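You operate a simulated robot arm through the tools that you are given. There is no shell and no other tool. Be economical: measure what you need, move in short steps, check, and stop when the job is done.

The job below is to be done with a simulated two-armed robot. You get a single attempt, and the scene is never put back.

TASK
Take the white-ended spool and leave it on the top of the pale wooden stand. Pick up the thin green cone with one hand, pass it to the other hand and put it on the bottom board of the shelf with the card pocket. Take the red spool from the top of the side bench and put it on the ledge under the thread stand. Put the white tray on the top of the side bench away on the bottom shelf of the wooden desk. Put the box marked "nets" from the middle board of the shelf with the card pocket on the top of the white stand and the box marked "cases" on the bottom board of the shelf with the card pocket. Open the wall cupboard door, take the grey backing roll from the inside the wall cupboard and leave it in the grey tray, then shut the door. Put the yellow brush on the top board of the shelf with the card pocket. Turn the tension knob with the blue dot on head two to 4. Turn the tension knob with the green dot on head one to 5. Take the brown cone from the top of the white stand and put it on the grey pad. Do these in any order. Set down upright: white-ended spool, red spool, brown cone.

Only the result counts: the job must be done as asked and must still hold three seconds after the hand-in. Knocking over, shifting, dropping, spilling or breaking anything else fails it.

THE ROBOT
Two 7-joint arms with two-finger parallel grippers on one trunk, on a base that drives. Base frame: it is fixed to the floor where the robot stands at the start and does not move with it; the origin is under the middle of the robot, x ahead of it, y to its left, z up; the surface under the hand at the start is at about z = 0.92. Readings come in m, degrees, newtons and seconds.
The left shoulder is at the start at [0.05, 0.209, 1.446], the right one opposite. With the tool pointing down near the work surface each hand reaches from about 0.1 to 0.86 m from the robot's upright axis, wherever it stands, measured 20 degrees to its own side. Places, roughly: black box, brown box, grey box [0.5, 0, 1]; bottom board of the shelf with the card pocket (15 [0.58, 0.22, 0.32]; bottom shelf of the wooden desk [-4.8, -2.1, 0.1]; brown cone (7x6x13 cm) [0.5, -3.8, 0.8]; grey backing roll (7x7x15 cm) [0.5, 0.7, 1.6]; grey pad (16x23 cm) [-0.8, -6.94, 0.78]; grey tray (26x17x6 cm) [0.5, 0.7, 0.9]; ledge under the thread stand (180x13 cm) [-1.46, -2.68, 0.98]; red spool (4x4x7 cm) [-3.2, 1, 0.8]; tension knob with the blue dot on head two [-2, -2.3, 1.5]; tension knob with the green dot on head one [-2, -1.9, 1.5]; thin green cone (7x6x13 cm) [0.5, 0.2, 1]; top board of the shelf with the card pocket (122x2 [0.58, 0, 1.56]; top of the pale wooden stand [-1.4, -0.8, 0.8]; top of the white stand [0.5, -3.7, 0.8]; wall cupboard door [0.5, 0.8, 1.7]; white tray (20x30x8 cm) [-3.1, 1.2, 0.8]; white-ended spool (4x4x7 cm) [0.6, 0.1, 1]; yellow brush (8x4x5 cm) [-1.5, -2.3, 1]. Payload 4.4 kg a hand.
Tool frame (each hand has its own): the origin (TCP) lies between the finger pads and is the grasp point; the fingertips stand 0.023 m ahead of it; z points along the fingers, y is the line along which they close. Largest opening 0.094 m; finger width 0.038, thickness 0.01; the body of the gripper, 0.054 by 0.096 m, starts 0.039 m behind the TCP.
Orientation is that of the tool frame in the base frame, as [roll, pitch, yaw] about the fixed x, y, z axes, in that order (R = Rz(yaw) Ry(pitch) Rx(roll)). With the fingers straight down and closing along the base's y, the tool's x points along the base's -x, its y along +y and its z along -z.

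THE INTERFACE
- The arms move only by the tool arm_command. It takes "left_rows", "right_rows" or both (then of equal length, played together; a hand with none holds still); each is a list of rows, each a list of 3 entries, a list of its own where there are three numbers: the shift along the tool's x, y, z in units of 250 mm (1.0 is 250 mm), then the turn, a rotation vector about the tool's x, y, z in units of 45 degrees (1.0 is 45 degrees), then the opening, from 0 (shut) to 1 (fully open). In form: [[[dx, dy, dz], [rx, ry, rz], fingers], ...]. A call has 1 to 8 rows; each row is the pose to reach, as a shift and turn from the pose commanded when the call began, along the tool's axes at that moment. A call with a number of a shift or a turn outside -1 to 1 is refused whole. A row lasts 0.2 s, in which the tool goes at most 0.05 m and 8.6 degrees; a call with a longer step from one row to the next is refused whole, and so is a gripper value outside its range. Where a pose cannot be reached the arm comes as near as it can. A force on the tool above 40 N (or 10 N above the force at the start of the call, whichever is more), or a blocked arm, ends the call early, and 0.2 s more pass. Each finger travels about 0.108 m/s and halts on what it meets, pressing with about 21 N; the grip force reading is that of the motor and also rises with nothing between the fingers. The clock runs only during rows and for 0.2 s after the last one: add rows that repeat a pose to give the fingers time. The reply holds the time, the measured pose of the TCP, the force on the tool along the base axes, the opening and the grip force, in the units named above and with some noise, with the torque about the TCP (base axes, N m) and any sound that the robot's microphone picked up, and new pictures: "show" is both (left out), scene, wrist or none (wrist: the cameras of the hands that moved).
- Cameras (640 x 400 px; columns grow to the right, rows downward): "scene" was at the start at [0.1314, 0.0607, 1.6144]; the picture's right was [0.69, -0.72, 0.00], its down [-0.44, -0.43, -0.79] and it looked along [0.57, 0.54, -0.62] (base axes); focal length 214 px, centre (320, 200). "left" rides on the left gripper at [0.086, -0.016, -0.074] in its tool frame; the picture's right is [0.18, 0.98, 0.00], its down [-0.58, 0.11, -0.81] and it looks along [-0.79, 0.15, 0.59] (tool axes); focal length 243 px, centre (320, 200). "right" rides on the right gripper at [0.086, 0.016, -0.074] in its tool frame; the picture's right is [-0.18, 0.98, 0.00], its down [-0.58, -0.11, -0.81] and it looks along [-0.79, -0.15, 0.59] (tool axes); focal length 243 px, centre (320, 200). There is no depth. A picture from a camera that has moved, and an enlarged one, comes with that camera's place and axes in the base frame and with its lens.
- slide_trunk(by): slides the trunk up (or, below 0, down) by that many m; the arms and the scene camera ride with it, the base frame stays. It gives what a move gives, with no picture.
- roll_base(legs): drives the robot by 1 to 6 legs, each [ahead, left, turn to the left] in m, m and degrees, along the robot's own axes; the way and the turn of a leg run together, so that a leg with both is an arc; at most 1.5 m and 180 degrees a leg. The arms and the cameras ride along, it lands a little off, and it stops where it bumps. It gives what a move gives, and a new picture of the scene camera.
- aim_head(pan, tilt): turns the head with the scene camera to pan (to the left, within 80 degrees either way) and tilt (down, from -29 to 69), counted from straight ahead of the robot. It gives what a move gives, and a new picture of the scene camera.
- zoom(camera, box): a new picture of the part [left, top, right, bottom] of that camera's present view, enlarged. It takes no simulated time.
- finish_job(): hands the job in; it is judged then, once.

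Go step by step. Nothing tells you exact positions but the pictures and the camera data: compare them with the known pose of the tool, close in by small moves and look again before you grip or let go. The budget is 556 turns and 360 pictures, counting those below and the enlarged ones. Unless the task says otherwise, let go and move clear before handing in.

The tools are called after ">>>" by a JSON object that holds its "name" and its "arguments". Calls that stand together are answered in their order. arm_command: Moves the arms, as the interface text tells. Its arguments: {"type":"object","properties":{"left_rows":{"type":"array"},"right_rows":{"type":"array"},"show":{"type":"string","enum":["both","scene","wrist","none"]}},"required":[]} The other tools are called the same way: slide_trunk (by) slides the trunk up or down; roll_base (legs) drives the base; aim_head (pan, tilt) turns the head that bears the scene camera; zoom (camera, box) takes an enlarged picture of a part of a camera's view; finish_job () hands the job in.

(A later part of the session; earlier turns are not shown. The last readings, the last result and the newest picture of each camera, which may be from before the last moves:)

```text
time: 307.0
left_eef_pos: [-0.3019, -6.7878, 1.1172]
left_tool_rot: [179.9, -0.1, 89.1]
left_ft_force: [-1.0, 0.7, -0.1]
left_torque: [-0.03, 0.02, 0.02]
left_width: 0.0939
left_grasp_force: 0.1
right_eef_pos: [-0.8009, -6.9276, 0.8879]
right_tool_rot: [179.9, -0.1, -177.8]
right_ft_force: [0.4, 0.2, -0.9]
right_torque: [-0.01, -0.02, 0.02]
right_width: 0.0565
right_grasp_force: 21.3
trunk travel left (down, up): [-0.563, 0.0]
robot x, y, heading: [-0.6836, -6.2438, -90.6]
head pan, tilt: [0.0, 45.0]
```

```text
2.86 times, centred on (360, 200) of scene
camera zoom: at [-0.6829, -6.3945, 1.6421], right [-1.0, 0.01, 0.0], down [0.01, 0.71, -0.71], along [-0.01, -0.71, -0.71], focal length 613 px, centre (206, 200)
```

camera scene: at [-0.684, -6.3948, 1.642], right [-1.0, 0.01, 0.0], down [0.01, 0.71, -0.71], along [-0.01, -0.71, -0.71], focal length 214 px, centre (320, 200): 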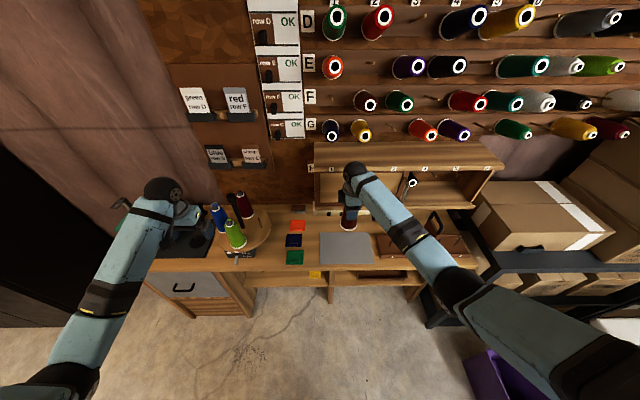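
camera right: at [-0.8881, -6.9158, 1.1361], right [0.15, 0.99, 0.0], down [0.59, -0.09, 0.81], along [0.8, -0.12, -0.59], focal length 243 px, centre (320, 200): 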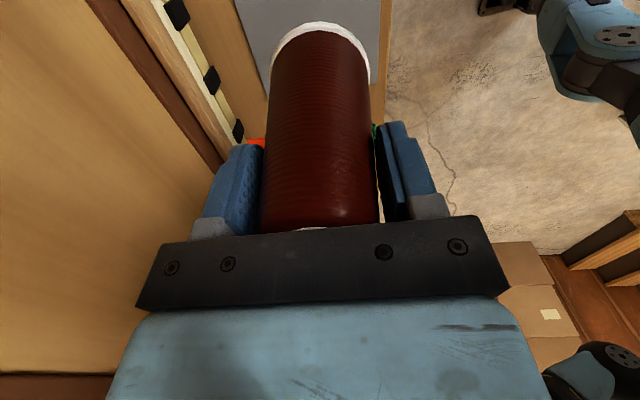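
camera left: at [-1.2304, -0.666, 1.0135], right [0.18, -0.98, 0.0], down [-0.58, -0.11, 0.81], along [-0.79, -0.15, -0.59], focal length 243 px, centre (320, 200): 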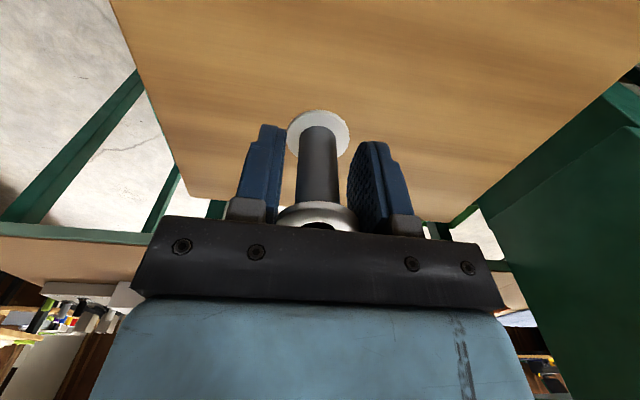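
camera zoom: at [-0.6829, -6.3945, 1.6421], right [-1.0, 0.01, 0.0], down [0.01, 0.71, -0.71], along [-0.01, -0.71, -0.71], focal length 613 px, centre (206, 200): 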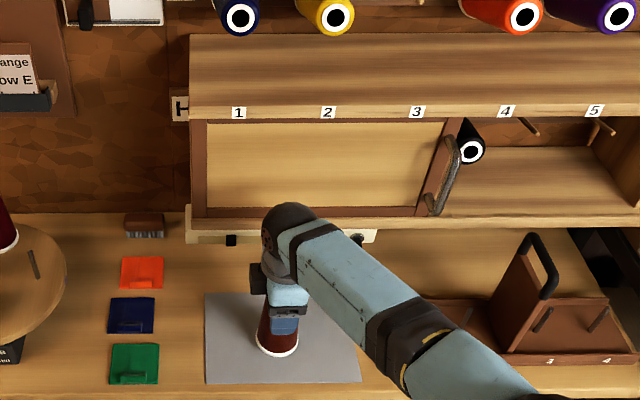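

>>> {"name": "slide_trunk", "arguments": {"by": -0.01}}

>>> {"name": "slide_trunk", "arguments": {"by": -0.006}}

>>> {"name": "slide_trunk", "arguments": {"by": -0.005}}

```text
time: 307.6
left_eef_pos: [-0.3019, -6.7887, 1.1068]
left_tool_rot: [179.9, -0.1, 89.1]
left_ft_force: [0.3, -0.2, 0.2]
left_torque: [-0.03, 0.02, 0.03]
left_width: 0.094
left_grasp_force: 0.1
right_eef_pos: [-0.8011, -6.9287, 0.8772]
right_tool_rot: [179.8, -0.1, -177.9]
right_ft_force: [-0.1, -0.1, -0.2]
right_torque: [0.01, -0.02, -0.03]
right_width: 0.0564
right_grasp_force: 20.6
trunk travel left (down, up): [-0.553, 0.01]
robot x, y, heading: [-0.6864, -6.2502, -90.8]
head pan, tilt: [0.0, 45.0]
```

```text
time: 308.2
left_eef_pos: [-0.3011, -6.7854, 1.1028]
left_tool_rot: [179.9, 0.0, 89.1]
left_ft_force: [0.4, -0.9, -0.2]
left_torque: [-0.01, 0.01, -0.04]
left_width: 0.0941
left_grasp_force: 0.2
right_eef_pos: [-0.7999, -6.9276, 0.8761]
right_tool_rot: [-179.8, -0.1, -177.8]
right_ft_force: [-2.3, 1.3, 20.3]
right_torque: [0.08, 0.39, -0.1]
right_width: 0.0563
right_grasp_force: 20.9
trunk travel left (down, up): [-0.547, 0.016]
robot x, y, heading: [-0.6812, -6.2484, -90.6]
head pan, tilt: [0.0, 45.0]
```

```text
time: 308.6
left_eef_pos: [-0.3016, -6.7853, 1.0989]
left_tool_rot: [179.8, 0.0, 89.2]
left_ft_force: [-0.4, -0.5, 0.2]
left_torque: [0.01, 0.05, -0.03]
left_width: 0.0941
left_grasp_force: 0.1
right_eef_pos: [-0.7996, -6.9309, 0.8741]
right_tool_rot: [-179.6, 0.0, -177.7]
right_ft_force: [-2.0, 9.7, 20.6]
right_torque: [0.38, 0.32, -0.08]
right_width: 0.0565
right_grasp_force: 21.3
trunk travel left (down, up): [-0.543, 0.02]
robot x, y, heading: [-0.6838, -6.25, -90.7]
head pan, tilt: [0.0, 45.0]
stopped: the force on the tool passed its limit at 44 N (the readings are from after the stop); the commanded pose is now the measured one
```

Seated on the pad. I relieve a little, open and rise.

>>> {"name": "slide_trunk", "arguments": {"by": 0.004}}

>>> {"name": "arm_command", "arguments": {"right_rows": [[[0, 0, 0], [0, 0, 0], 0.65], [[0, 0, 0], [0, 0, 0], 0.8], [[0, 0, 0], [0, 0, 0], 1], [[0, 0, 0], [0, 0, 0], 1], [[0, 0, -0.1], [0, 0, 0], 1], [[0, 0, -0.25], [0, 0, 0], 1], [[0, 0, -0.42], [0, 0, 0], 1], [[0, 0, -0.6], [0, 0, 0], 1]], "show": "wrist"}}

>>> {"name": "zoom", "arguments": {"camera": "scene", "box": [260, 130, 460, 270]}}

```text
time: 309.1
left_eef_pos: [-0.3025, -6.788, 1.1015]
left_tool_rot: [179.9, -0.1, 89.2]
left_ft_force: [0.8, -0.1, -0.4]
left_torque: [-0.04, -0.02, -0.01]
left_width: 0.0939
left_grasp_force: 0.0
right_eef_pos: [-0.8008, -6.9296, 0.8736]
right_tool_rot: [-179.9, -0.1, -177.8]
right_ft_force: [0.7, -0.1, -1.1]
right_torque: [-0.04, -0.01, 0.04]
right_width: 0.0565
right_grasp_force: 21.1
trunk travel left (down, up): [-0.547, 0.016]
robot x, y, heading: [-0.6821, -6.2491, -90.7]
head pan, tilt: [0.0, 45.0]
```

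```text
time: 310.9
left_eef_pos: [-0.3014, -6.7877, 1.1015]
left_tool_rot: [179.9, -0.1, 89.2]
left_ft_force: [0.2, 1.2, 0.5]
left_torque: [-0.01, -0.03, -0.01]
left_width: 0.0938
left_grasp_force: 0.1
right_eef_pos: [-0.7992, -6.9306, 1.0258]
right_tool_rot: [-179.7, 0.1, -177.9]
right_ft_force: [-0.2, -0.6, -0.8]
right_torque: [-0.01, 0.0, -0.01]
right_width: 0.0939
right_grasp_force: 0.1
trunk travel left (down, up): [-0.547, 0.016]
robot x, y, heading: [-0.6825, -6.2467, -90.6]
head pan, tilt: [0.0, 45.0]
camera right: at [-0.8864, -6.9172, 1.0996], right [0.15, 0.99, 0.0], down [0.59, -0.08, 0.81], along [0.8, -0.12, -0.59], focal length 243 px, centre (320, 200)
```

right: 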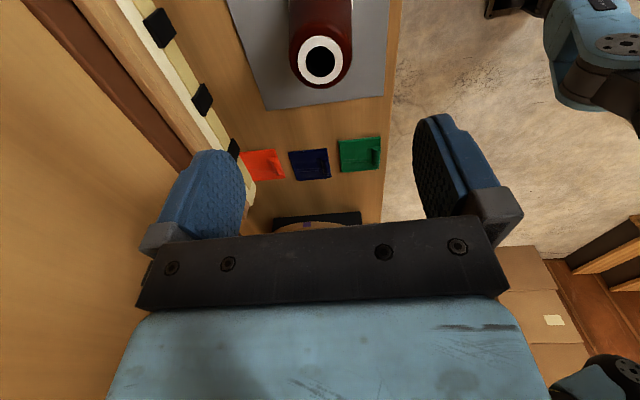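

```text
2.86 times, centred on (360, 200) of scene
camera zoom: at [-0.6831, -6.3936, 1.6265], right [-1.0, 0.01, 0.0], down [0.01, 0.71, -0.71], along [-0.01, -0.71, -0.71], focal length 613 px, centre (206, 200)
```

zoom: 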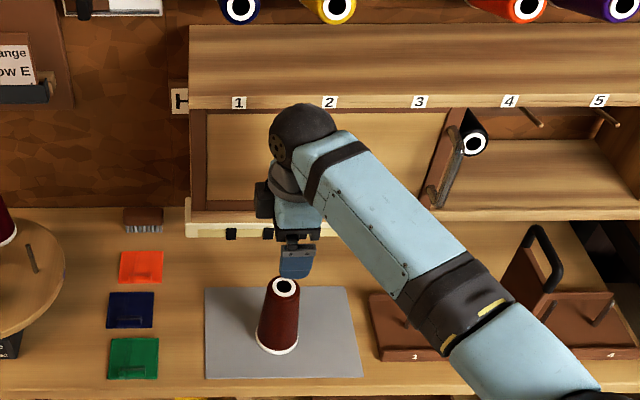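

The cone stands on the pad. I look to the right for a way west to the operator side of the machine.

>>> {"name": "aim_head", "arguments": {"pan": -75, "tilt": 25}}

```text
time: 312.4
left_eef_pos: [-0.3015, -6.7873, 1.1005]
left_tool_rot: [180.0, -0.1, 89.2]
left_ft_force: [0.5, -0.4, 0.6]
left_torque: [-0.01, -0.01, -0.03]
left_width: 0.0943
left_grasp_force: 0.1
right_eef_pos: [-0.8001, -6.9311, 1.0261]
right_tool_rot: [-179.8, 0.0, -177.9]
right_ft_force: [0.2, 0.4, 0.0]
right_torque: [-0.04, -0.01, -0.02]
right_width: 0.094
right_grasp_force: 0.1
trunk travel left (down, up): [-0.547, 0.016]
robot x, y, heading: [-0.6856, -6.2494, -90.6]
head pan, tilt: [-75.0, 25.0]
camera scene: at [-0.7714, -6.3359, 1.657], right [-0.25, 0.97, 0.0], down [0.41, 0.11, -0.91], along [-0.88, -0.23, -0.42], focal length 214 px, centre (320, 200)
```

scene: 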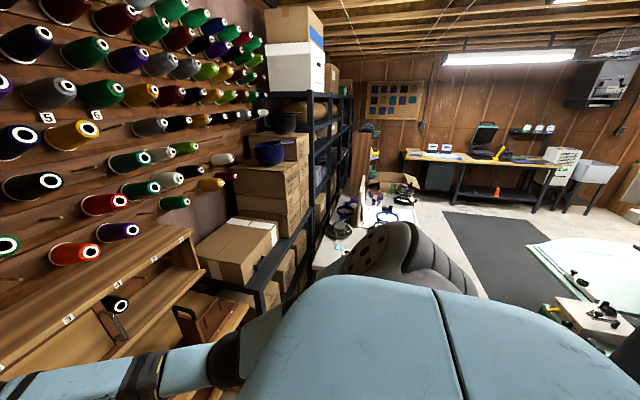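

No room on that side; I leave the way I came.

>>> {"name": "arm_command", "arguments": {"right_rows": [[[0, 0, -0.15], [0, 0, 0], 1], [[0, 0, -0.3], [0, 0, 0], 1], [[0, 0, -0.4], [0, 0, 0], 1]], "show": "none"}}

>>> {"name": "roll_base", "arguments": {"legs": [[-0.28, 0, 0], [0, 0, -45], [-1.0, 1.0, 0], [-0.156, -0.156, 0], [0, 0, 45], [-0.56, 0, 0]]}}

```text
time: 313.2
left_eef_pos: [-0.3014, -6.7874, 1.1005]
left_tool_rot: [179.9, -0.1, 89.3]
left_ft_force: [0.4, -0.4, 0.0]
left_torque: [0.0, 0.01, -0.04]
left_width: 0.0939
left_grasp_force: 0.0
right_eef_pos: [-0.7996, -6.9299, 1.1257]
right_tool_rot: [-179.7, 0.0, -177.8]
right_ft_force: [-0.2, -0.2, 0.7]
right_torque: [-0.01, 0.01, 0.02]
right_width: 0.0939
right_grasp_force: 0.0
trunk travel left (down, up): [-0.547, 0.016]
robot x, y, heading: [-0.686, -6.246, -90.5]
head pan, tilt: [-75.0, 25.0]
```

```text
time: 332.4
left_eef_pos: [1.107, -5.7653, 1.1021]
left_tool_rot: [179.9, -0.1, 88.4]
left_ft_force: [0.8, 0.1, -0.3]
left_torque: [0.03, 0.03, -0.01]
left_width: 0.0941
left_grasp_force: 0.0
right_eef_pos: [0.6069, -5.9019, 1.1246]
right_tool_rot: [-179.7, 0.0, -178.5]
right_ft_force: [0.5, 0.3, 0.4]
right_torque: [-0.03, -0.03, -0.01]
right_width: 0.0938
right_grasp_force: 0.0
trunk travel left (down, up): [-0.547, 0.016]
robot x, y, heading: [0.7361, -5.219, -91.2]
head pan, tilt: [-75.0, 25.0]
camera scene: at [0.6435, -5.3077, 1.657], right [-0.24, 0.97, 0.0], down [0.41, 0.1, -0.91], along [-0.88, -0.21, -0.42], focal length 214 px, centre (320, 200)
```

scene: 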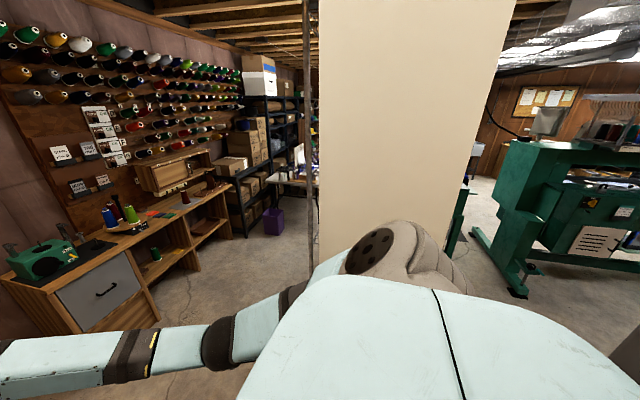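

>>> {"name": "roll_base", "arguments": {"legs": [[-0.744, -0.316, 0], [-0.529, -1.01, 1.2], [-1.3, 0, 0], [-1.3, 0, 0], [-1.0, 0, 0]]}}

>>> {"name": "aim_head", "arguments": {"pan": -70, "tilt": 15}}

```text
time: 338.2
left_eef_pos: [0.757, -4.985, 1.1014]
left_tool_rot: [179.9, -0.1, 88.9]
left_ft_force: [0.7, 0.1, -0.7]
left_torque: [0.0, 0.0, 0.02]
left_width: 0.0939
left_grasp_force: 0.1
right_eef_pos: [0.2617, -5.1237, 1.1266]
right_tool_rot: [-179.6, 0.3, -177.6]
right_ft_force: [3.2, 0.5, -0.7]
right_torque: [-0.02, 0.14, 0.04]
right_width: 0.0941
right_grasp_force: 0.0
trunk travel left (down, up): [-0.547, 0.016]
robot x, y, heading: [0.3793, -4.4409, -90.8]
head pan, tilt: [-75.0, 25.0]
stopped in leg 2: the robot was blocked; the commanded pose is now the measured one
camera scene: at [0.2897, -4.5315, 1.6571], right [-0.24, 0.97, 0.0], down [0.41, 0.1, -0.91], along [-0.88, -0.22, -0.42], focal length 214 px, centre (320, 200)
```

scene: 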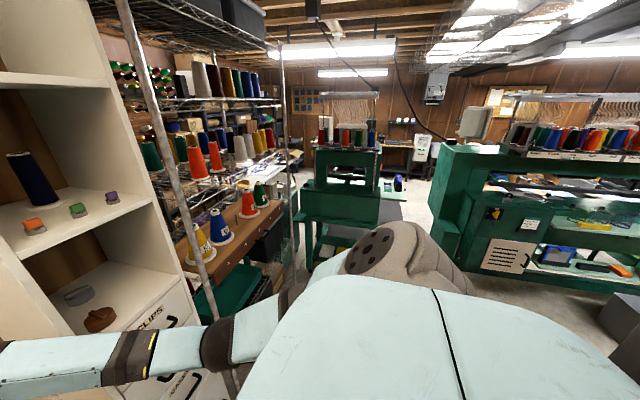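

```text
time: 338.9
left_eef_pos: [0.7586, -4.9857, 1.1015]
left_tool_rot: [-180.0, -0.1, 88.9]
left_ft_force: [-0.3, -0.4, 0.6]
left_torque: [0.04, -0.01, 0.0]
left_width: 0.094
left_grasp_force: 0.0
right_eef_pos: [0.2615, -5.1252, 1.1259]
right_tool_rot: [-179.6, 0.2, -177.6]
right_ft_force: [5.6, -1.6, -0.1]
right_torque: [0.09, 0.35, 0.06]
right_width: 0.0941
right_grasp_force: 0.1
trunk travel left (down, up): [-0.547, 0.016]
robot x, y, heading: [0.3778, -4.4376, -91.0]
head pan, tilt: [-70.0, 15.0]
camera scene: at [0.2914, -4.5397, 1.6733], right [-0.33, 0.94, 0.0], down [0.24, 0.09, -0.97], along [-0.91, -0.32, -0.26], focal length 214 px, centre (320, 200)
```

scene: 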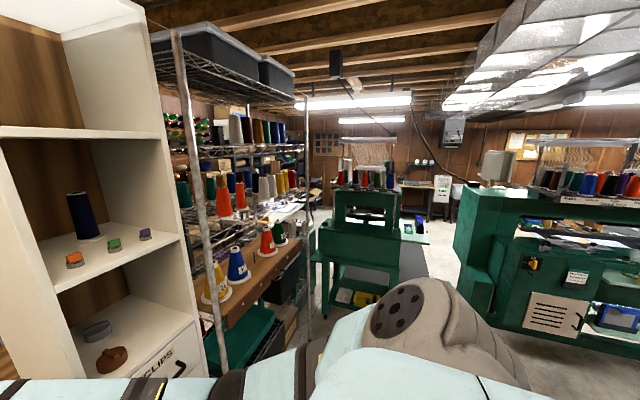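

The right hand brushed the white cabinet; I stop, back straight out, then continue.

>>> {"name": "roll_base", "arguments": {"legs": [[-0.45, 0.05, 0]]}}

>>> {"name": "zoom", "arguments": {"camera": "scene", "box": [0, 0, 400, 250]}}

```text
time: 341.0
left_eef_pos: [0.7958, -4.7775, 1.0988]
left_tool_rot: [179.9, -0.2, 89.3]
left_ft_force: [-0.1, -1.0, -0.5]
left_torque: [0.02, 0.01, -0.01]
left_width: 0.0937
left_grasp_force: 0.0
right_eef_pos: [0.3034, -4.9206, 1.1238]
right_tool_rot: [-179.8, 0.2, -177.5]
right_ft_force: [0.2, -0.5, -0.2]
right_torque: [0.01, 0.0, 0.02]
right_width: 0.0939
right_grasp_force: 0.0
trunk travel left (down, up): [-0.547, 0.016]
robot x, y, heading: [0.4136, -4.2352, -90.3]
head pan, tilt: [-70.0, 15.0]
stopped in leg 1: the robot was blocked; the commanded pose is now the measured one
camera scene: at [0.3279, -4.3374, 1.6728], right [-0.33, 0.94, 0.0], down [0.24, 0.09, -0.97], along [-0.91, -0.32, -0.26], focal length 214 px, centre (320, 200)
```

scene: 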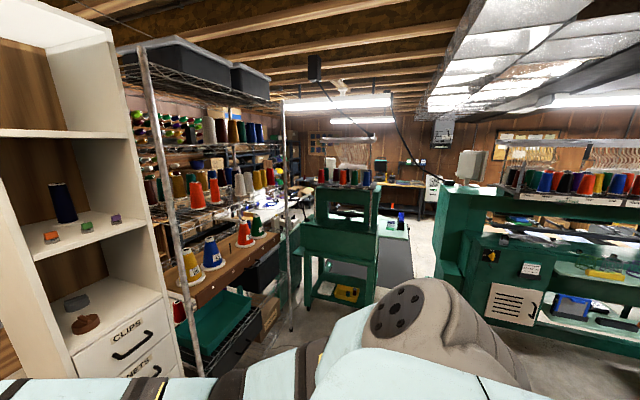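

```text
1.60 times, centred on (200, 125) of scene
camera zoom: at [0.3279, -4.3374, 1.6728], right [-0.33, 0.94, 0.0], down [0.24, 0.09, -0.97], along [-0.91, -0.32, -0.26], focal length 343 px, centre (512, 320)
```

zoom: 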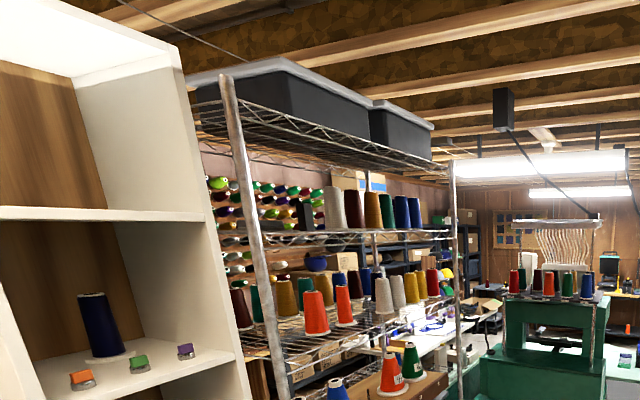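

I backed against the white stand at the rear. I ease off forward, then slide west and check the stand.

>>> {"name": "roll_base", "arguments": {"legs": [[0.04, 0, 0], [0, -0.9, 0]]}}

>>> {"name": "aim_head", "arguments": {"pan": 80, "tilt": 30}}

```text
time: 349.7
left_eef_pos: [-0.1027, -4.8093, 1.1014]
left_tool_rot: [179.9, -0.2, 89.4]
left_ft_force: [0.0, 0.1, -0.3]
left_torque: [-0.01, -0.03, -0.02]
left_width: 0.094
left_grasp_force: 0.1
right_eef_pos: [-0.597, -4.9529, 1.1262]
right_tool_rot: [-179.6, 0.2, -177.2]
right_ft_force: [1.0, -1.4, -0.9]
right_torque: [-0.05, 0.02, 0.02]
right_width: 0.0941
right_grasp_force: 0.1
trunk travel left (down, up): [-0.547, 0.016]
robot x, y, heading: [-0.4881, -4.2676, -90.5]
head pan, tilt: [-70.0, 15.0]
camera scene: at [-0.573, -4.3656, 1.6733], right [-0.34, 0.94, 0.0], down [0.24, 0.09, -0.97], along [-0.91, -0.32, -0.26], focal length 214 px, centre (320, 200)
```

scene: 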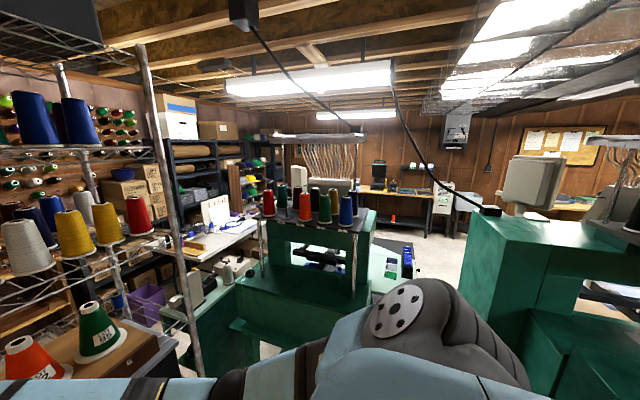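

```text
time: 352.1
left_eef_pos: [-0.1037, -4.8088, 1.1018]
left_tool_rot: [179.9, -0.1, 89.4]
left_ft_force: [-0.3, -0.4, -0.2]
left_torque: [0.02, 0.02, -0.02]
left_width: 0.0942
left_grasp_force: 0.0
right_eef_pos: [-0.597, -4.9513, 1.1267]
right_tool_rot: [-179.6, 0.2, -177.2]
right_ft_force: [0.3, -0.2, -0.2]
right_torque: [0.0, 0.02, 0.02]
right_width: 0.0939
right_grasp_force: 0.1
trunk travel left (down, up): [-0.547, 0.016]
robot x, y, heading: [-0.4873, -4.2677, -90.5]
head pan, tilt: [80.0, 30.0]
camera scene: at [-0.3961, -4.3507, 1.6491], right [-0.18, -0.98, 0.0], down [-0.49, 0.09, -0.87], along [0.85, -0.16, -0.5], focal length 214 px, centre (320, 200)
```

scene: 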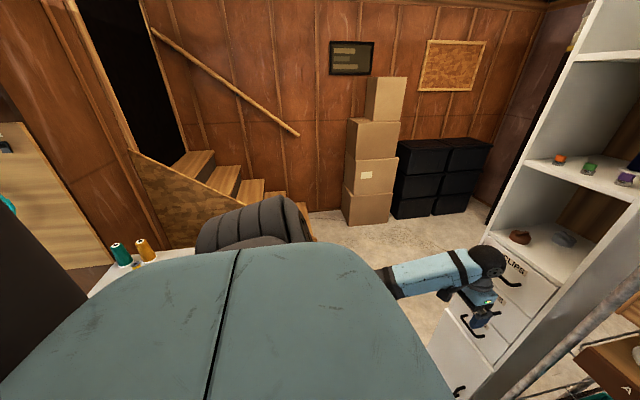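

The cones on the stand are fine. I back up along the aisle.

>>> {"name": "roll_base", "arguments": {"legs": [[-0.7, 0, 0.5]]}}

>>> {"name": "aim_head", "arguments": {"pan": 60, "tilt": 25}}

>>> {"name": "zoom", "arguments": {"camera": "scene", "box": [0, 150, 240, 400]}}

```text
time: 355.9
left_eef_pos: [-0.0958, -4.0975, 1.1012]
left_tool_rot: [180.0, -0.1, 90.5]
left_ft_force: [0.0, -0.2, -0.1]
left_torque: [0.0, -0.02, 0.02]
left_width: 0.094
left_grasp_force: 0.0
right_eef_pos: [-0.5857, -4.2523, 1.1262]
right_tool_rot: [-179.5, 0.2, -176.1]
right_ft_force: [-0.6, 0.3, -0.4]
right_torque: [-0.03, 0.01, 0.03]
right_width: 0.0938
right_grasp_force: 0.0
trunk travel left (down, up): [-0.547, 0.016]
robot x, y, heading: [-0.4883, -3.5673, -89.2]
head pan, tilt: [80.0, 30.0]
camera scene: at [-0.3965, -3.6467, 1.649], right [-0.16, -0.99, 0.0], down [-0.49, 0.08, -0.87], along [0.85, -0.14, -0.5], focal length 214 px, centre (320, 200)
```

scene: 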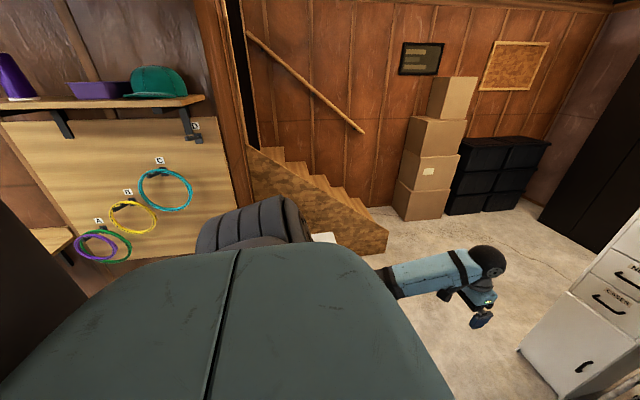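

```text
time: 356.8
left_eef_pos: [-0.0951, -4.0985, 1.1027]
left_tool_rot: [-180.0, -0.1, 90.4]
left_ft_force: [0.6, 0.5, -0.4]
left_torque: [0.0, -0.01, 0.03]
left_width: 0.0939
left_grasp_force: 0.1
right_eef_pos: [-0.5853, -4.2516, 1.1255]
right_tool_rot: [-179.6, 0.2, -176.1]
right_ft_force: [0.2, -0.2, -1.0]
right_torque: [0.0, -0.03, 0.06]
right_width: 0.0942
right_grasp_force: 0.0
trunk travel left (down, up): [-0.547, 0.016]
robot x, y, heading: [-0.4911, -3.5595, -89.3]
head pan, tilt: [60.0, 25.0]
camera scene: at [-0.4053, -3.6767, 1.657], right [-0.49, -0.87, 0.0], down [-0.37, 0.21, -0.91], along [0.79, -0.44, -0.42], focal length 214 px, centre (320, 200)
```

scene: 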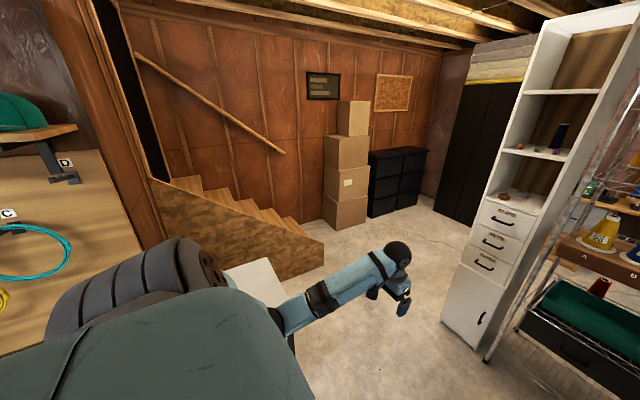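

```text
1.60 times, centred on (120, 275) of scene
camera zoom: at [-0.4053, -3.6767, 1.657], right [-0.49, -0.87, 0.0], down [-0.37, 0.21, -0.91], along [0.79, -0.44, -0.42], focal length 343 px, centre (640, 80)
```

zoom: 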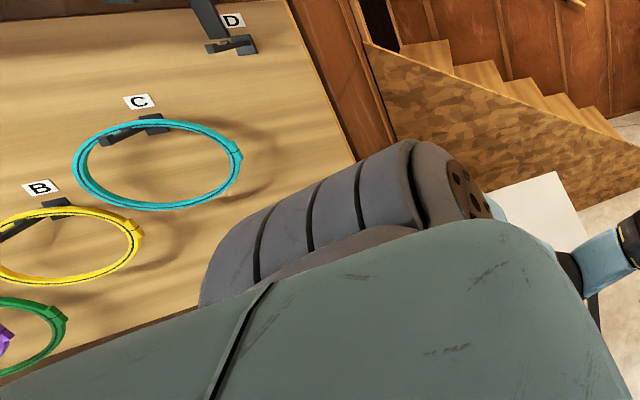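

>>> {"name": "roll_base", "arguments": {"legs": [[-1.0, 0, -0.7]]}}

>>> {"name": "aim_head", "arguments": {"pan": 25, "tilt": 30}}

>>> {"name": "aim_head", "arguments": {"pan": -75, "tilt": 10}}

```text
time: 361.9
left_eef_pos: [-0.1091, -3.1142, 1.1023]
left_tool_rot: [179.9, 0.0, 89.4]
left_ft_force: [-1.7, -0.1, -1.0]
left_torque: [0.03, -0.02, 0.0]
left_width: 0.094
left_grasp_force: 0.0
right_eef_pos: [-0.6027, -3.2571, 1.1258]
right_tool_rot: [-179.6, 0.3, -177.3]
right_ft_force: [-0.4, 0.5, 0.0]
right_torque: [-0.02, 0.0, -0.03]
right_width: 0.0942
right_grasp_force: 0.1
trunk travel left (down, up): [-0.547, 0.016]
robot x, y, heading: [-0.4924, -2.5728, -90.4]
head pan, tilt: [60.0, 25.0]
camera scene: at [-0.41, -2.6861, 1.657], right [-0.51, -0.86, 0.0], down [-0.36, 0.21, -0.91], along [0.78, -0.46, -0.42], focal length 214 px, centre (320, 200)
```

scene: 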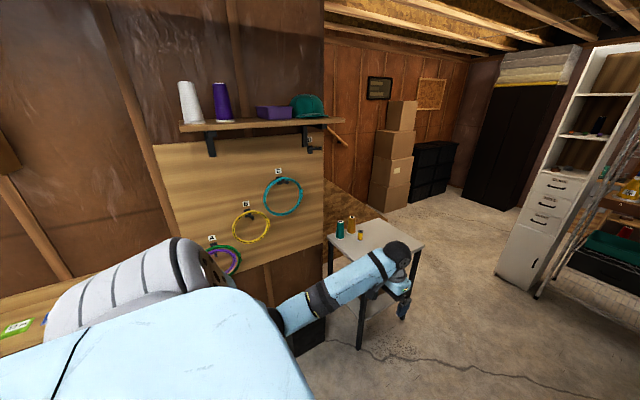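

```text
time: 362.9
left_eef_pos: [-0.1087, -3.1129, 1.1016]
left_tool_rot: [180.0, -0.2, 89.4]
left_ft_force: [0.2, -0.1, 0.4]
left_torque: [-0.03, -0.02, 0.0]
left_width: 0.094
left_grasp_force: 0.2
right_eef_pos: [-0.6032, -3.2565, 1.1266]
right_tool_rot: [-179.6, 0.1, -177.4]
right_ft_force: [1.0, -0.5, 0.7]
right_torque: [0.05, -0.01, 0.0]
right_width: 0.0942
right_grasp_force: 0.1
trunk travel left (down, up): [-0.547, 0.016]
robot x, y, heading: [-0.4927, -2.5704, -90.5]
head pan, tilt: [25.0, 30.0]
camera scene: at [-0.4518, -2.7215, 1.6491], right [-0.91, -0.42, 0.0], down [-0.21, 0.45, -0.87], along [0.36, -0.79, -0.5], focal length 214 px, centre (320, 200)
```

scene: 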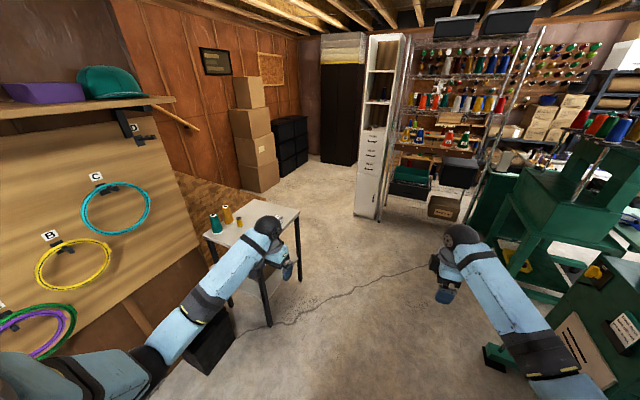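

```text
time: 364.7
left_eef_pos: [-0.1085, -3.1129, 1.1022]
left_tool_rot: [179.9, 0.0, 89.3]
left_ft_force: [-0.1, -0.6, -0.4]
left_torque: [0.04, 0.01, -0.01]
left_width: 0.0941
left_grasp_force: 0.0
right_eef_pos: [-0.6017, -3.2568, 1.1259]
right_tool_rot: [-179.6, 0.1, -177.3]
right_ft_force: [0.5, -0.4, 0.1]
right_torque: [-0.03, 0.03, 0.04]
right_width: 0.0943
right_grasp_force: 0.1
trunk travel left (down, up): [-0.547, 0.016]
robot x, y, heading: [-0.4904, -2.572, -90.4]
head pan, tilt: [-75.0, 10.0]
camera scene: at [-0.5794, -2.6626, 1.6814], right [-0.25, 0.97, 0.0], down [0.17, 0.04, -0.98], along [-0.95, -0.25, -0.17], focal length 214 px, centre (320, 200)
```

scene: 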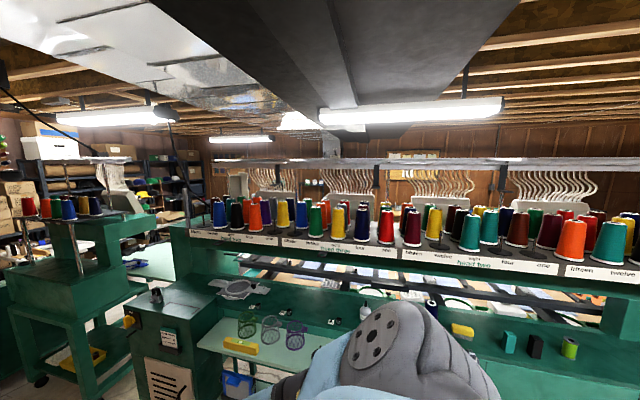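

The yellow brush is on the ledge near (−1.48, −2.29). I zoom there.

>>> {"name": "zoom", "arguments": {"camera": "scene", "box": [200, 200, 440, 390]}}

>>> {"name": "zoom", "arguments": {"camera": "scene", "box": [420, 230, 640, 400]}}

```text
2.11 times, centred on (320, 295) of scene
camera zoom: at [-0.5794, -2.6626, 1.6814], right [-0.25, 0.97, 0.0], down [0.17, 0.04, -0.98], along [-0.95, -0.25, -0.17], focal length 452 px, centre (320, 0)
```

zoom: 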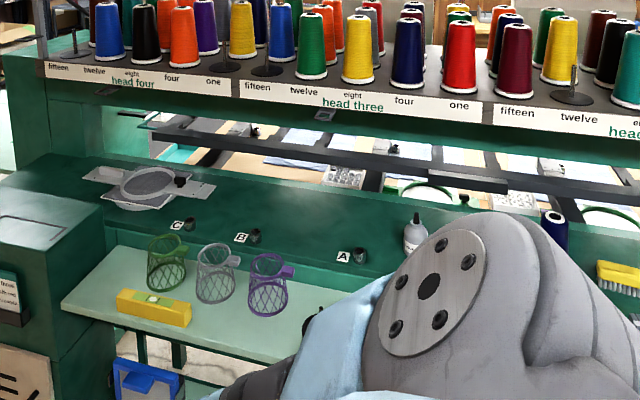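

```text
2.35 times, centred on (530, 315) of scene
camera zoom: at [-0.5794, -2.6626, 1.6814], right [-0.25, 0.97, 0.0], down [0.17, 0.04, -0.98], along [-0.95, -0.25, -0.17], focal length 505 px, centre (-174, -71)
```

zoom: 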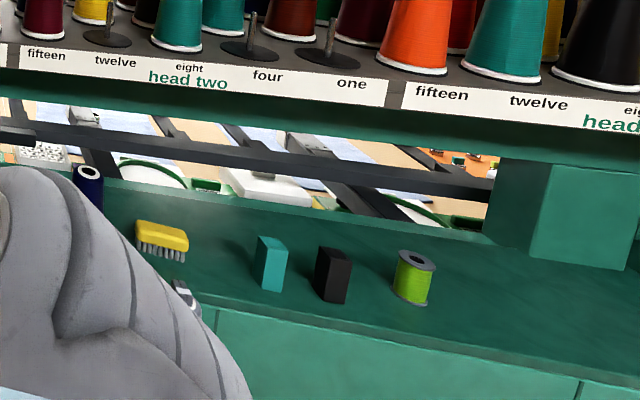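

I turn to face the machine.

>>> {"name": "roll_base", "arguments": {"legs": [[0, 0, -89.5], [0.2, -0.15, 0]]}}

>>> {"name": "aim_head", "arguments": {"pan": -5, "tilt": 30}}

```text
time: 370.4
left_eef_pos: [-1.2256, -2.8095, 1.1019]
left_tool_rot: [-180.0, -0.1, 0.1]
left_ft_force: [0.4, 0.0, 0.3]
left_torque: [0.02, 0.0, -0.02]
left_width: 0.0941
left_grasp_force: 0.2
right_eef_pos: [-1.3753, -2.3168, 1.1266]
right_tool_rot: [-179.6, 0.3, 93.3]
right_ft_force: [0.0, -0.1, -0.8]
right_torque: [0.04, 0.01, 0.01]
right_width: 0.094
right_grasp_force: 0.1
trunk travel left (down, up): [-0.547, 0.016]
robot x, y, heading: [-0.6889, -2.419, -179.8]
head pan, tilt: [-75.0, 10.0]
camera scene: at [-0.7801, -2.3317, 1.6815], right [0.97, 0.26, 0.0], down [0.04, -0.17, -0.98], along [-0.26, 0.95, -0.17], focal length 214 px, centre (320, 200)
```

scene: 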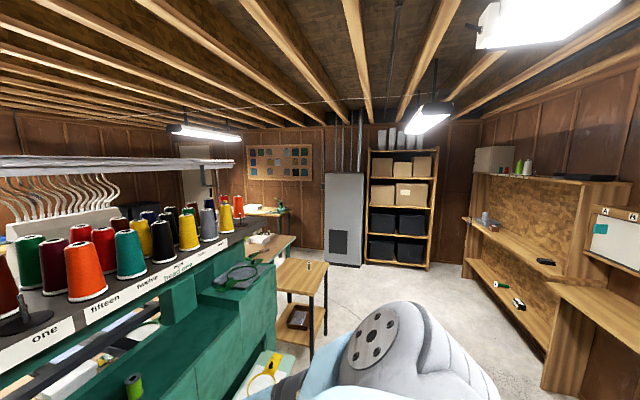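

```text
time: 371.9
left_eef_pos: [-1.2275, -2.809, 1.1021]
left_tool_rot: [179.8, -0.1, -0.2]
left_ft_force: [-0.6, -0.3, -0.3]
left_torque: [0.03, -0.01, 0.01]
left_width: 0.0941
left_grasp_force: 0.0
right_eef_pos: [-1.3753, -2.3173, 1.126]
right_tool_rot: [-179.6, 0.2, 93.3]
right_ft_force: [0.4, 0.0, 0.3]
right_torque: [0.0, 0.0, 0.0]
right_width: 0.0939
right_grasp_force: 0.0
trunk travel left (down, up): [-0.547, 0.016]
robot x, y, heading: [-0.6884, -2.4209, -180.1]
head pan, tilt: [-5.0, 30.0]
camera scene: at [-0.8465, -2.4133, 1.6491], right [0.09, 1.0, 0.0], down [0.5, -0.04, -0.87], along [-0.86, 0.07, -0.5], focal length 214 px, centre (320, 200)
```

scene: 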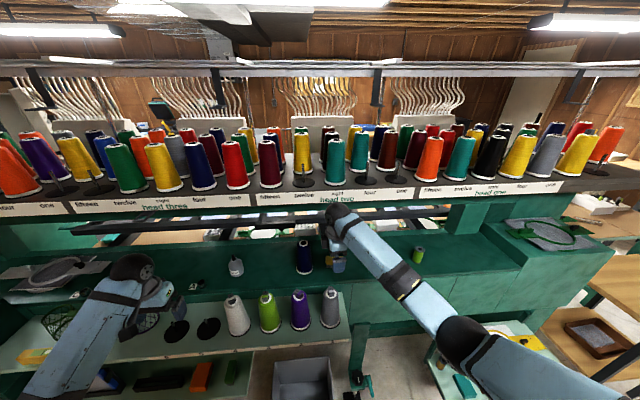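

The right hand hides the brush, and the thread rail overhangs the ledge (front x ≈ −1.45, z ≈ 1.32). I pull the right hand back to see.

>>> {"name": "arm_command", "arguments": {"right_rows": [[[0.1, 0.15, 0], [0, 0, 0], 1], [[0.25, 0.25, 0], [0, 0, 0], 1], [[0.4, 0.35, 0], [0, 0, 0], 1], [[0.55, 0.45, 0], [0, 0, 0], 1], [[0.7, 0.55, 0], [0, 0, 0], 1]], "show": "none"}}

>>> {"name": "zoom", "arguments": {"camera": "scene", "box": [260, 180, 460, 300]}}

```text
time: 373.1
left_eef_pos: [-1.2267, -2.8083, 1.1025]
left_tool_rot: [179.9, 0.0, -0.1]
left_ft_force: [1.0, 1.2, 0.0]
left_torque: [0.0, -0.01, 0.0]
left_width: 0.0938
left_grasp_force: 0.0
right_eef_pos: [-1.2474, -2.1347, 1.1253]
right_tool_rot: [-179.6, 0.4, 93.3]
right_ft_force: [0.8, 1.3, -0.1]
right_torque: [-0.02, -0.01, 0.0]
right_width: 0.0941
right_grasp_force: 0.0
trunk travel left (down, up): [-0.547, 0.016]
robot x, y, heading: [-0.6931, -2.4239, -180.2]
head pan, tilt: [-5.0, 30.0]
```

```text
3.20 times, centred on (360, 240) of scene
camera zoom: at [-0.8453, -2.4114, 1.6492], right [0.09, 1.0, 0.0], down [0.5, -0.04, -0.87], along [-0.86, 0.07, -0.5], focal length 686 px, centre (192, 72)
```

zoom: 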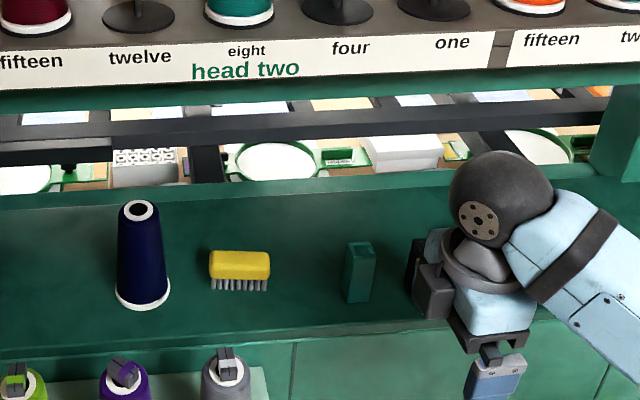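

The brush (8 cm along y) is centred near (−1.455, −2.30). I turn the right hand so it closes along y and will come in tilted from the front, under the rail.

>>> {"name": "arm_command", "arguments": {"right_rows": [[[0, 0.07, 0], [0, 0, 0.17], 1], [[0, 0.14, 0], [0, 0, 0.34], 1], [[0, 0.21, 0], [0, 0, 0.51], 1], [[0, 0.28, 0], [0, 0, 0.68], 1], [[0, 0.35, 0], [0, 0, 0.85], 1], [[0, 0.4, 0], [0, 0, 1], 1]], "show": "none"}}

>>> {"name": "arm_command", "arguments": {"right_rows": [[[0, 0, 0], [0, 0, 0.17], 1], [[0, 0, 0], [0, 0, 0.34], 1], [[0, 0, 0], [0, 0, 0.51], 1], [[0, 0, 0], [0, 0, 0.68], 1], [[0, 0, 0], [0, 0, 0.85], 1], [[0, 0, 0], [0, 0, 1], 1]], "show": "none"}}

>>> {"name": "arm_command", "arguments": {"right_rows": [[[0, 0, 0], [0, -0.17, 0.035], 1], [[0, 0, 0], [0, -0.34, 0.07], 1], [[0, 0, 0], [0, -0.51, 0.07], 1], [[0, 0, 0], [0, -0.68, 0.07], 1], [[0, 0, 0], [0, -0.85, 0.07], 1], [[0, 0, 0], [0, -1, 0.07], 1]], "show": "both"}}

```text
time: 374.5
left_eef_pos: [-1.2283, -2.8093, 1.1026]
left_tool_rot: [179.9, -0.1, -0.2]
left_ft_force: [0.3, 0.0, -0.5]
left_torque: [0.0, 0.02, -0.01]
left_width: 0.0939
left_grasp_force: 0.0
right_eef_pos: [-1.1474, -2.1283, 1.1253]
right_tool_rot: [-179.7, 0.4, 48.1]
right_ft_force: [-0.1, -0.6, -0.3]
right_torque: [0.01, 0.0, -0.03]
right_width: 0.094
right_grasp_force: 0.1
trunk travel left (down, up): [-0.547, 0.016]
robot x, y, heading: [-0.6904, -2.4208, -180.0]
head pan, tilt: [-5.0, 30.0]
```

```text
time: 375.9
left_eef_pos: [-1.2284, -2.8093, 1.1014]
left_tool_rot: [180.0, -0.1, 0.0]
left_ft_force: [0.2, -0.3, 1.0]
left_torque: [-0.01, 0.03, -0.01]
left_width: 0.094
left_grasp_force: 0.0
right_eef_pos: [-1.1484, -2.1286, 1.1239]
right_tool_rot: [179.8, 0.3, 3.1]
right_ft_force: [0.3, -0.3, -0.6]
right_torque: [-0.01, 0.02, -0.01]
right_width: 0.0939
right_grasp_force: 0.0
trunk travel left (down, up): [-0.547, 0.016]
robot x, y, heading: [-0.6926, -2.4228, -179.7]
head pan, tilt: [-5.0, 30.0]
```

```text
time: 377.3
left_eef_pos: [-1.227, -2.809, 1.1032]
left_tool_rot: [180.0, 0.0, -0.1]
left_ft_force: [0.7, -0.1, -0.4]
left_torque: [0.01, 0.01, 0.02]
left_width: 0.0938
left_grasp_force: 0.0
right_eef_pos: [-1.1473, -2.1294, 1.1247]
right_tool_rot: [177.8, 45.5, -1.0]
right_ft_force: [0.1, 0.3, 0.0]
right_torque: [0.01, -0.01, 0.03]
right_width: 0.0941
right_grasp_force: 0.1
trunk travel left (down, up): [-0.547, 0.016]
robot x, y, heading: [-0.6914, -2.4205, -179.7]
head pan, tilt: [-5.0, 30.0]
camera scene: at [-0.8457, -2.4134, 1.6492], right [0.09, 1.0, 0.0], down [0.5, -0.04, -0.87], along [-0.86, 0.07, -0.5], focal length 214 px, centre (320, 200)
camera right: at [-1.0339, -2.1451, 1.1141], right [-0.12, -0.98, 0.16], down [0.17, 0.14, 0.98], along [-0.98, 0.14, 0.15], focal length 243 px, centre (320, 200)
```

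scene: 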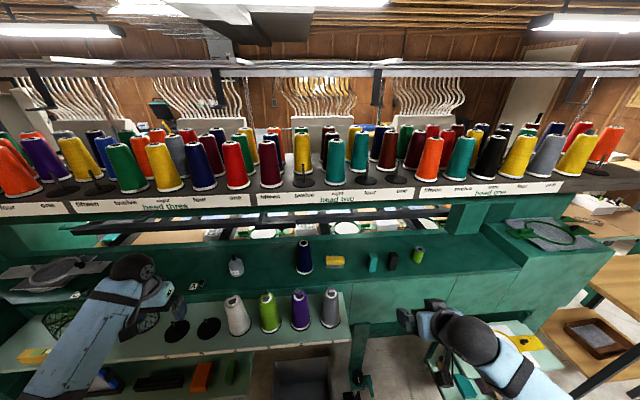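
right: 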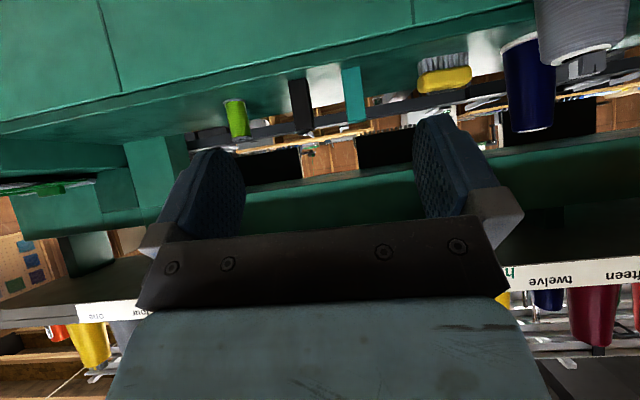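

Position agrees (−1.46, −2.305). I go to a point 10 cm before it.

>>> {"name": "arm_command", "arguments": {"right_rows": [[[-0.05, 0.12, 0.08], [0.02, 0, 0], 1], [[-0.1, 0.24, 0.16], [0.05, 0, 0], 1], [[-0.18, 0.36, 0.28], [0.05, 0, 0], 1], [[-0.27, 0.47, 0.4], [0.05, 0, 0], 1], [[-0.36, 0.58, 0.53], [0.05, 0, 0], 1], [[-0.45, 0.67, 0.66], [0.05, 0, 0], 1], [[-0.55, 0.696, 0.804], [0.05, 0, 0], 1]], "show": "both"}}

>>> {"name": "zoom", "arguments": {"camera": "scene", "box": [260, 180, 460, 300]}}

```text
time: 378.9
left_eef_pos: [-1.2256, -2.8099, 1.1016]
left_tool_rot: [-180.0, 0.1, -0.1]
left_ft_force: [0.3, 0.9, -0.3]
left_torque: [0.02, 0.03, 0.02]
left_width: 0.094
left_grasp_force: 0.1
right_eef_pos: [-1.3862, -2.3077, 1.0878]
right_tool_rot: [-179.8, 45.5, -1.0]
right_ft_force: [4.0, 0.8, 10.7]
right_torque: [-0.23, -1.31, 0.24]
right_width: 0.0942
right_grasp_force: 0.0
trunk travel left (down, up): [-0.547, 0.016]
robot x, y, heading: [-0.6924, -2.4219, -179.8]
head pan, tilt: [-5.0, 30.0]
camera scene: at [-0.8449, -2.4139, 1.6497], right [0.09, 1.0, 0.0], down [0.5, -0.04, -0.87], along [-0.86, 0.07, -0.5], focal length 214 px, centre (320, 200)
camera right: at [-1.2726, -2.3259, 1.0765], right [-0.15, -0.98, 0.13], down [0.17, 0.1, 0.98], along [-0.97, 0.17, 0.15], focal length 243 px, centre (320, 200)
```

scene: 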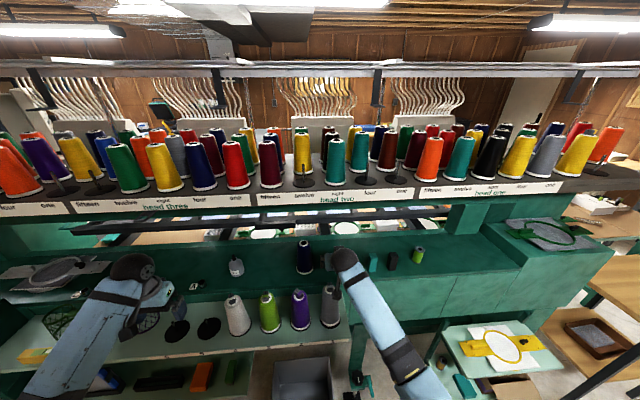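
right: 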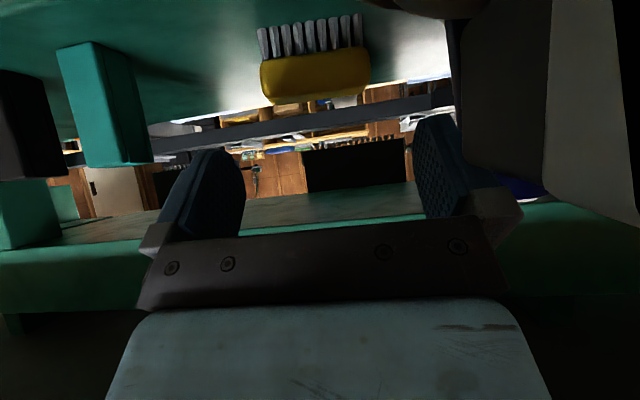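

```text
3.20 times, centred on (360, 240) of scene
camera zoom: at [-0.8449, -2.4139, 1.6497], right [0.09, 1.0, 0.0], down [0.5, -0.04, -0.87], along [-0.86, 0.07, -0.5], focal length 686 px, centre (192, 72)
```

zoom: 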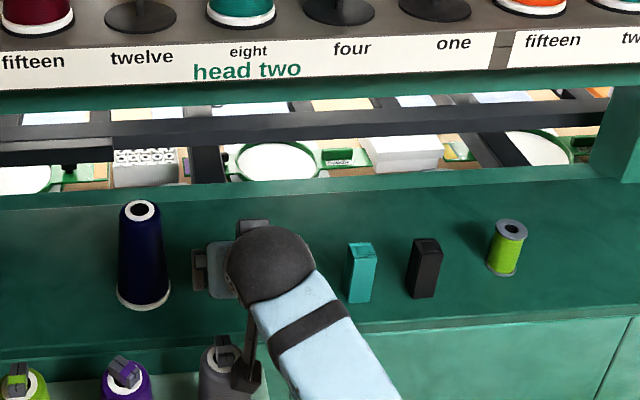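

The right hand's camera touches the grey cone standing in front. I raise the hand at once.

>>> {"name": "arm_command", "arguments": {"right_rows": [[[-0.08, 0, -0.08], [0, 0, 0], 1], [[-0.17, 0, -0.17], [0, 0, 0], 1], [[-0.26, 0, -0.26], [0, 0, 0], 1]], "show": "wrist"}}

>>> {"name": "zoom", "arguments": {"camera": "scene", "box": [200, 200, 440, 380]}}

```text
time: 379.7
left_eef_pos: [-1.2279, -2.8106, 1.101]
left_tool_rot: [-179.9, 0.0, -0.1]
left_ft_force: [-0.2, 0.2, 0.9]
left_torque: [0.02, -0.04, -0.04]
left_width: 0.0939
left_grasp_force: 0.1
right_eef_pos: [-1.3859, -2.3068, 1.1774]
right_tool_rot: [-179.9, 45.3, -0.9]
right_ft_force: [0.7, 0.5, -0.1]
right_torque: [0.01, 0.05, -0.02]
right_width: 0.0941
right_grasp_force: 0.0
trunk travel left (down, up): [-0.547, 0.016]
robot x, y, heading: [-0.6887, -2.4238, -179.8]
head pan, tilt: [-5.0, 30.0]
camera right: at [-1.2722, -2.3249, 1.1663], right [-0.15, -0.98, 0.13], down [0.17, 0.1, 0.98], along [-0.97, 0.17, 0.15], focal length 243 px, centre (320, 200)
```

right: 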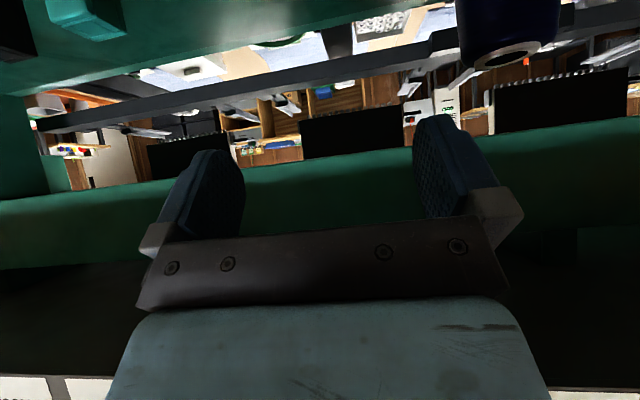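

```text
2.22 times, centred on (320, 290) of scene
camera zoom: at [-0.8467, -2.4136, 1.649], right [0.09, 1.0, 0.0], down [0.5, -0.04, -0.87], along [-0.86, 0.07, -0.5], focal length 477 px, centre (320, 0)
```

zoom: 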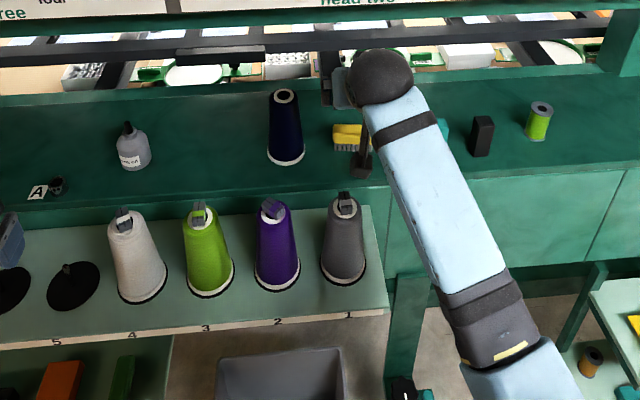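

The grey cone still stands in its slot. I reduce the tilt to 25° so that the camera stays clear of it, then move in above the brush.

>>> {"name": "arm_command", "arguments": {"right_rows": [[[0, 0, 0], [0, 0.15, 0], 1], [[0, 0, 0], [0, 0.3, 0], 1], [[0, 0, 0], [0, 0.444, 0], 1]], "show": "none"}}

>>> {"name": "arm_command", "arguments": {"right_rows": [[[-0.045, -0.004, 0.13], [0, 0, 0], 1], [[-0.09, -0.008, 0.27], [0, 0, 0], 1], [[-0.131, -0.012, 0.401], [0, 0, 0], 1]], "show": "wrist"}}

>>> {"name": "zoom", "arguments": {"camera": "scene", "box": [260, 180, 460, 300]}}

```text
time: 380.5
left_eef_pos: [-1.2277, -2.8097, 1.1022]
left_tool_rot: [180.0, -0.1, -0.1]
left_ft_force: [0.1, -0.4, 0.1]
left_torque: [-0.02, 0.0, -0.01]
left_width: 0.094
left_grasp_force: 0.0
right_eef_pos: [-1.3855, -2.3067, 1.1764]
right_tool_rot: [-179.8, 25.2, -1.1]
right_ft_force: [0.9, 0.6, 0.2]
right_torque: [-0.02, -0.01, -0.02]
right_width: 0.094
right_grasp_force: 0.1
trunk travel left (down, up): [-0.547, 0.016]
robot x, y, heading: [-0.6911, -2.4218, -179.9]
head pan, tilt: [-5.0, 30.0]
```

```text
time: 381.3
left_eef_pos: [-1.2286, -2.8089, 1.1022]
left_tool_rot: [179.8, -0.1, -0.1]
left_ft_force: [0.2, -0.1, 0.7]
left_torque: [-0.01, -0.03, 0.0]
left_width: 0.0939
left_grasp_force: 0.2
right_eef_pos: [-1.4593, -2.3003, 1.0989]
right_tool_rot: [-179.9, 25.3, -1.2]
right_ft_force: [-0.6, 0.2, 0.3]
right_torque: [-0.02, 0.01, 0.0]
right_width: 0.094
right_grasp_force: 0.1
trunk travel left (down, up): [-0.547, 0.016]
robot x, y, heading: [-0.6883, -2.4248, -180.0]
head pan, tilt: [-5.0, 30.0]
camera right: at [-1.3503, -2.3192, 1.1282], right [-0.19, -0.98, 0.08], down [-0.18, 0.11, 0.98], along [-0.97, 0.17, -0.2], focal length 243 px, centre (320, 200)
```

right: 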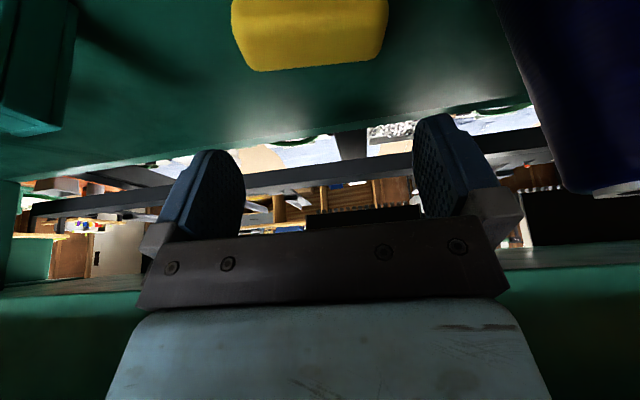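

```text
3.20 times, centred on (360, 240) of scene
camera zoom: at [-0.8475, -2.4133, 1.649], right [0.09, 1.0, 0.0], down [0.5, -0.04, -0.87], along [-0.86, 0.07, -0.5], focal length 686 px, centre (192, 72)
```

zoom: 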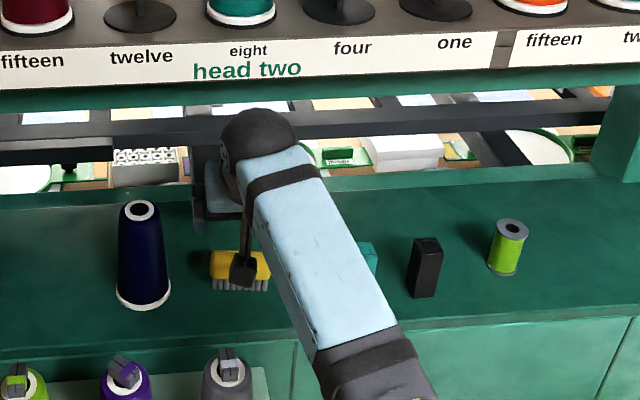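

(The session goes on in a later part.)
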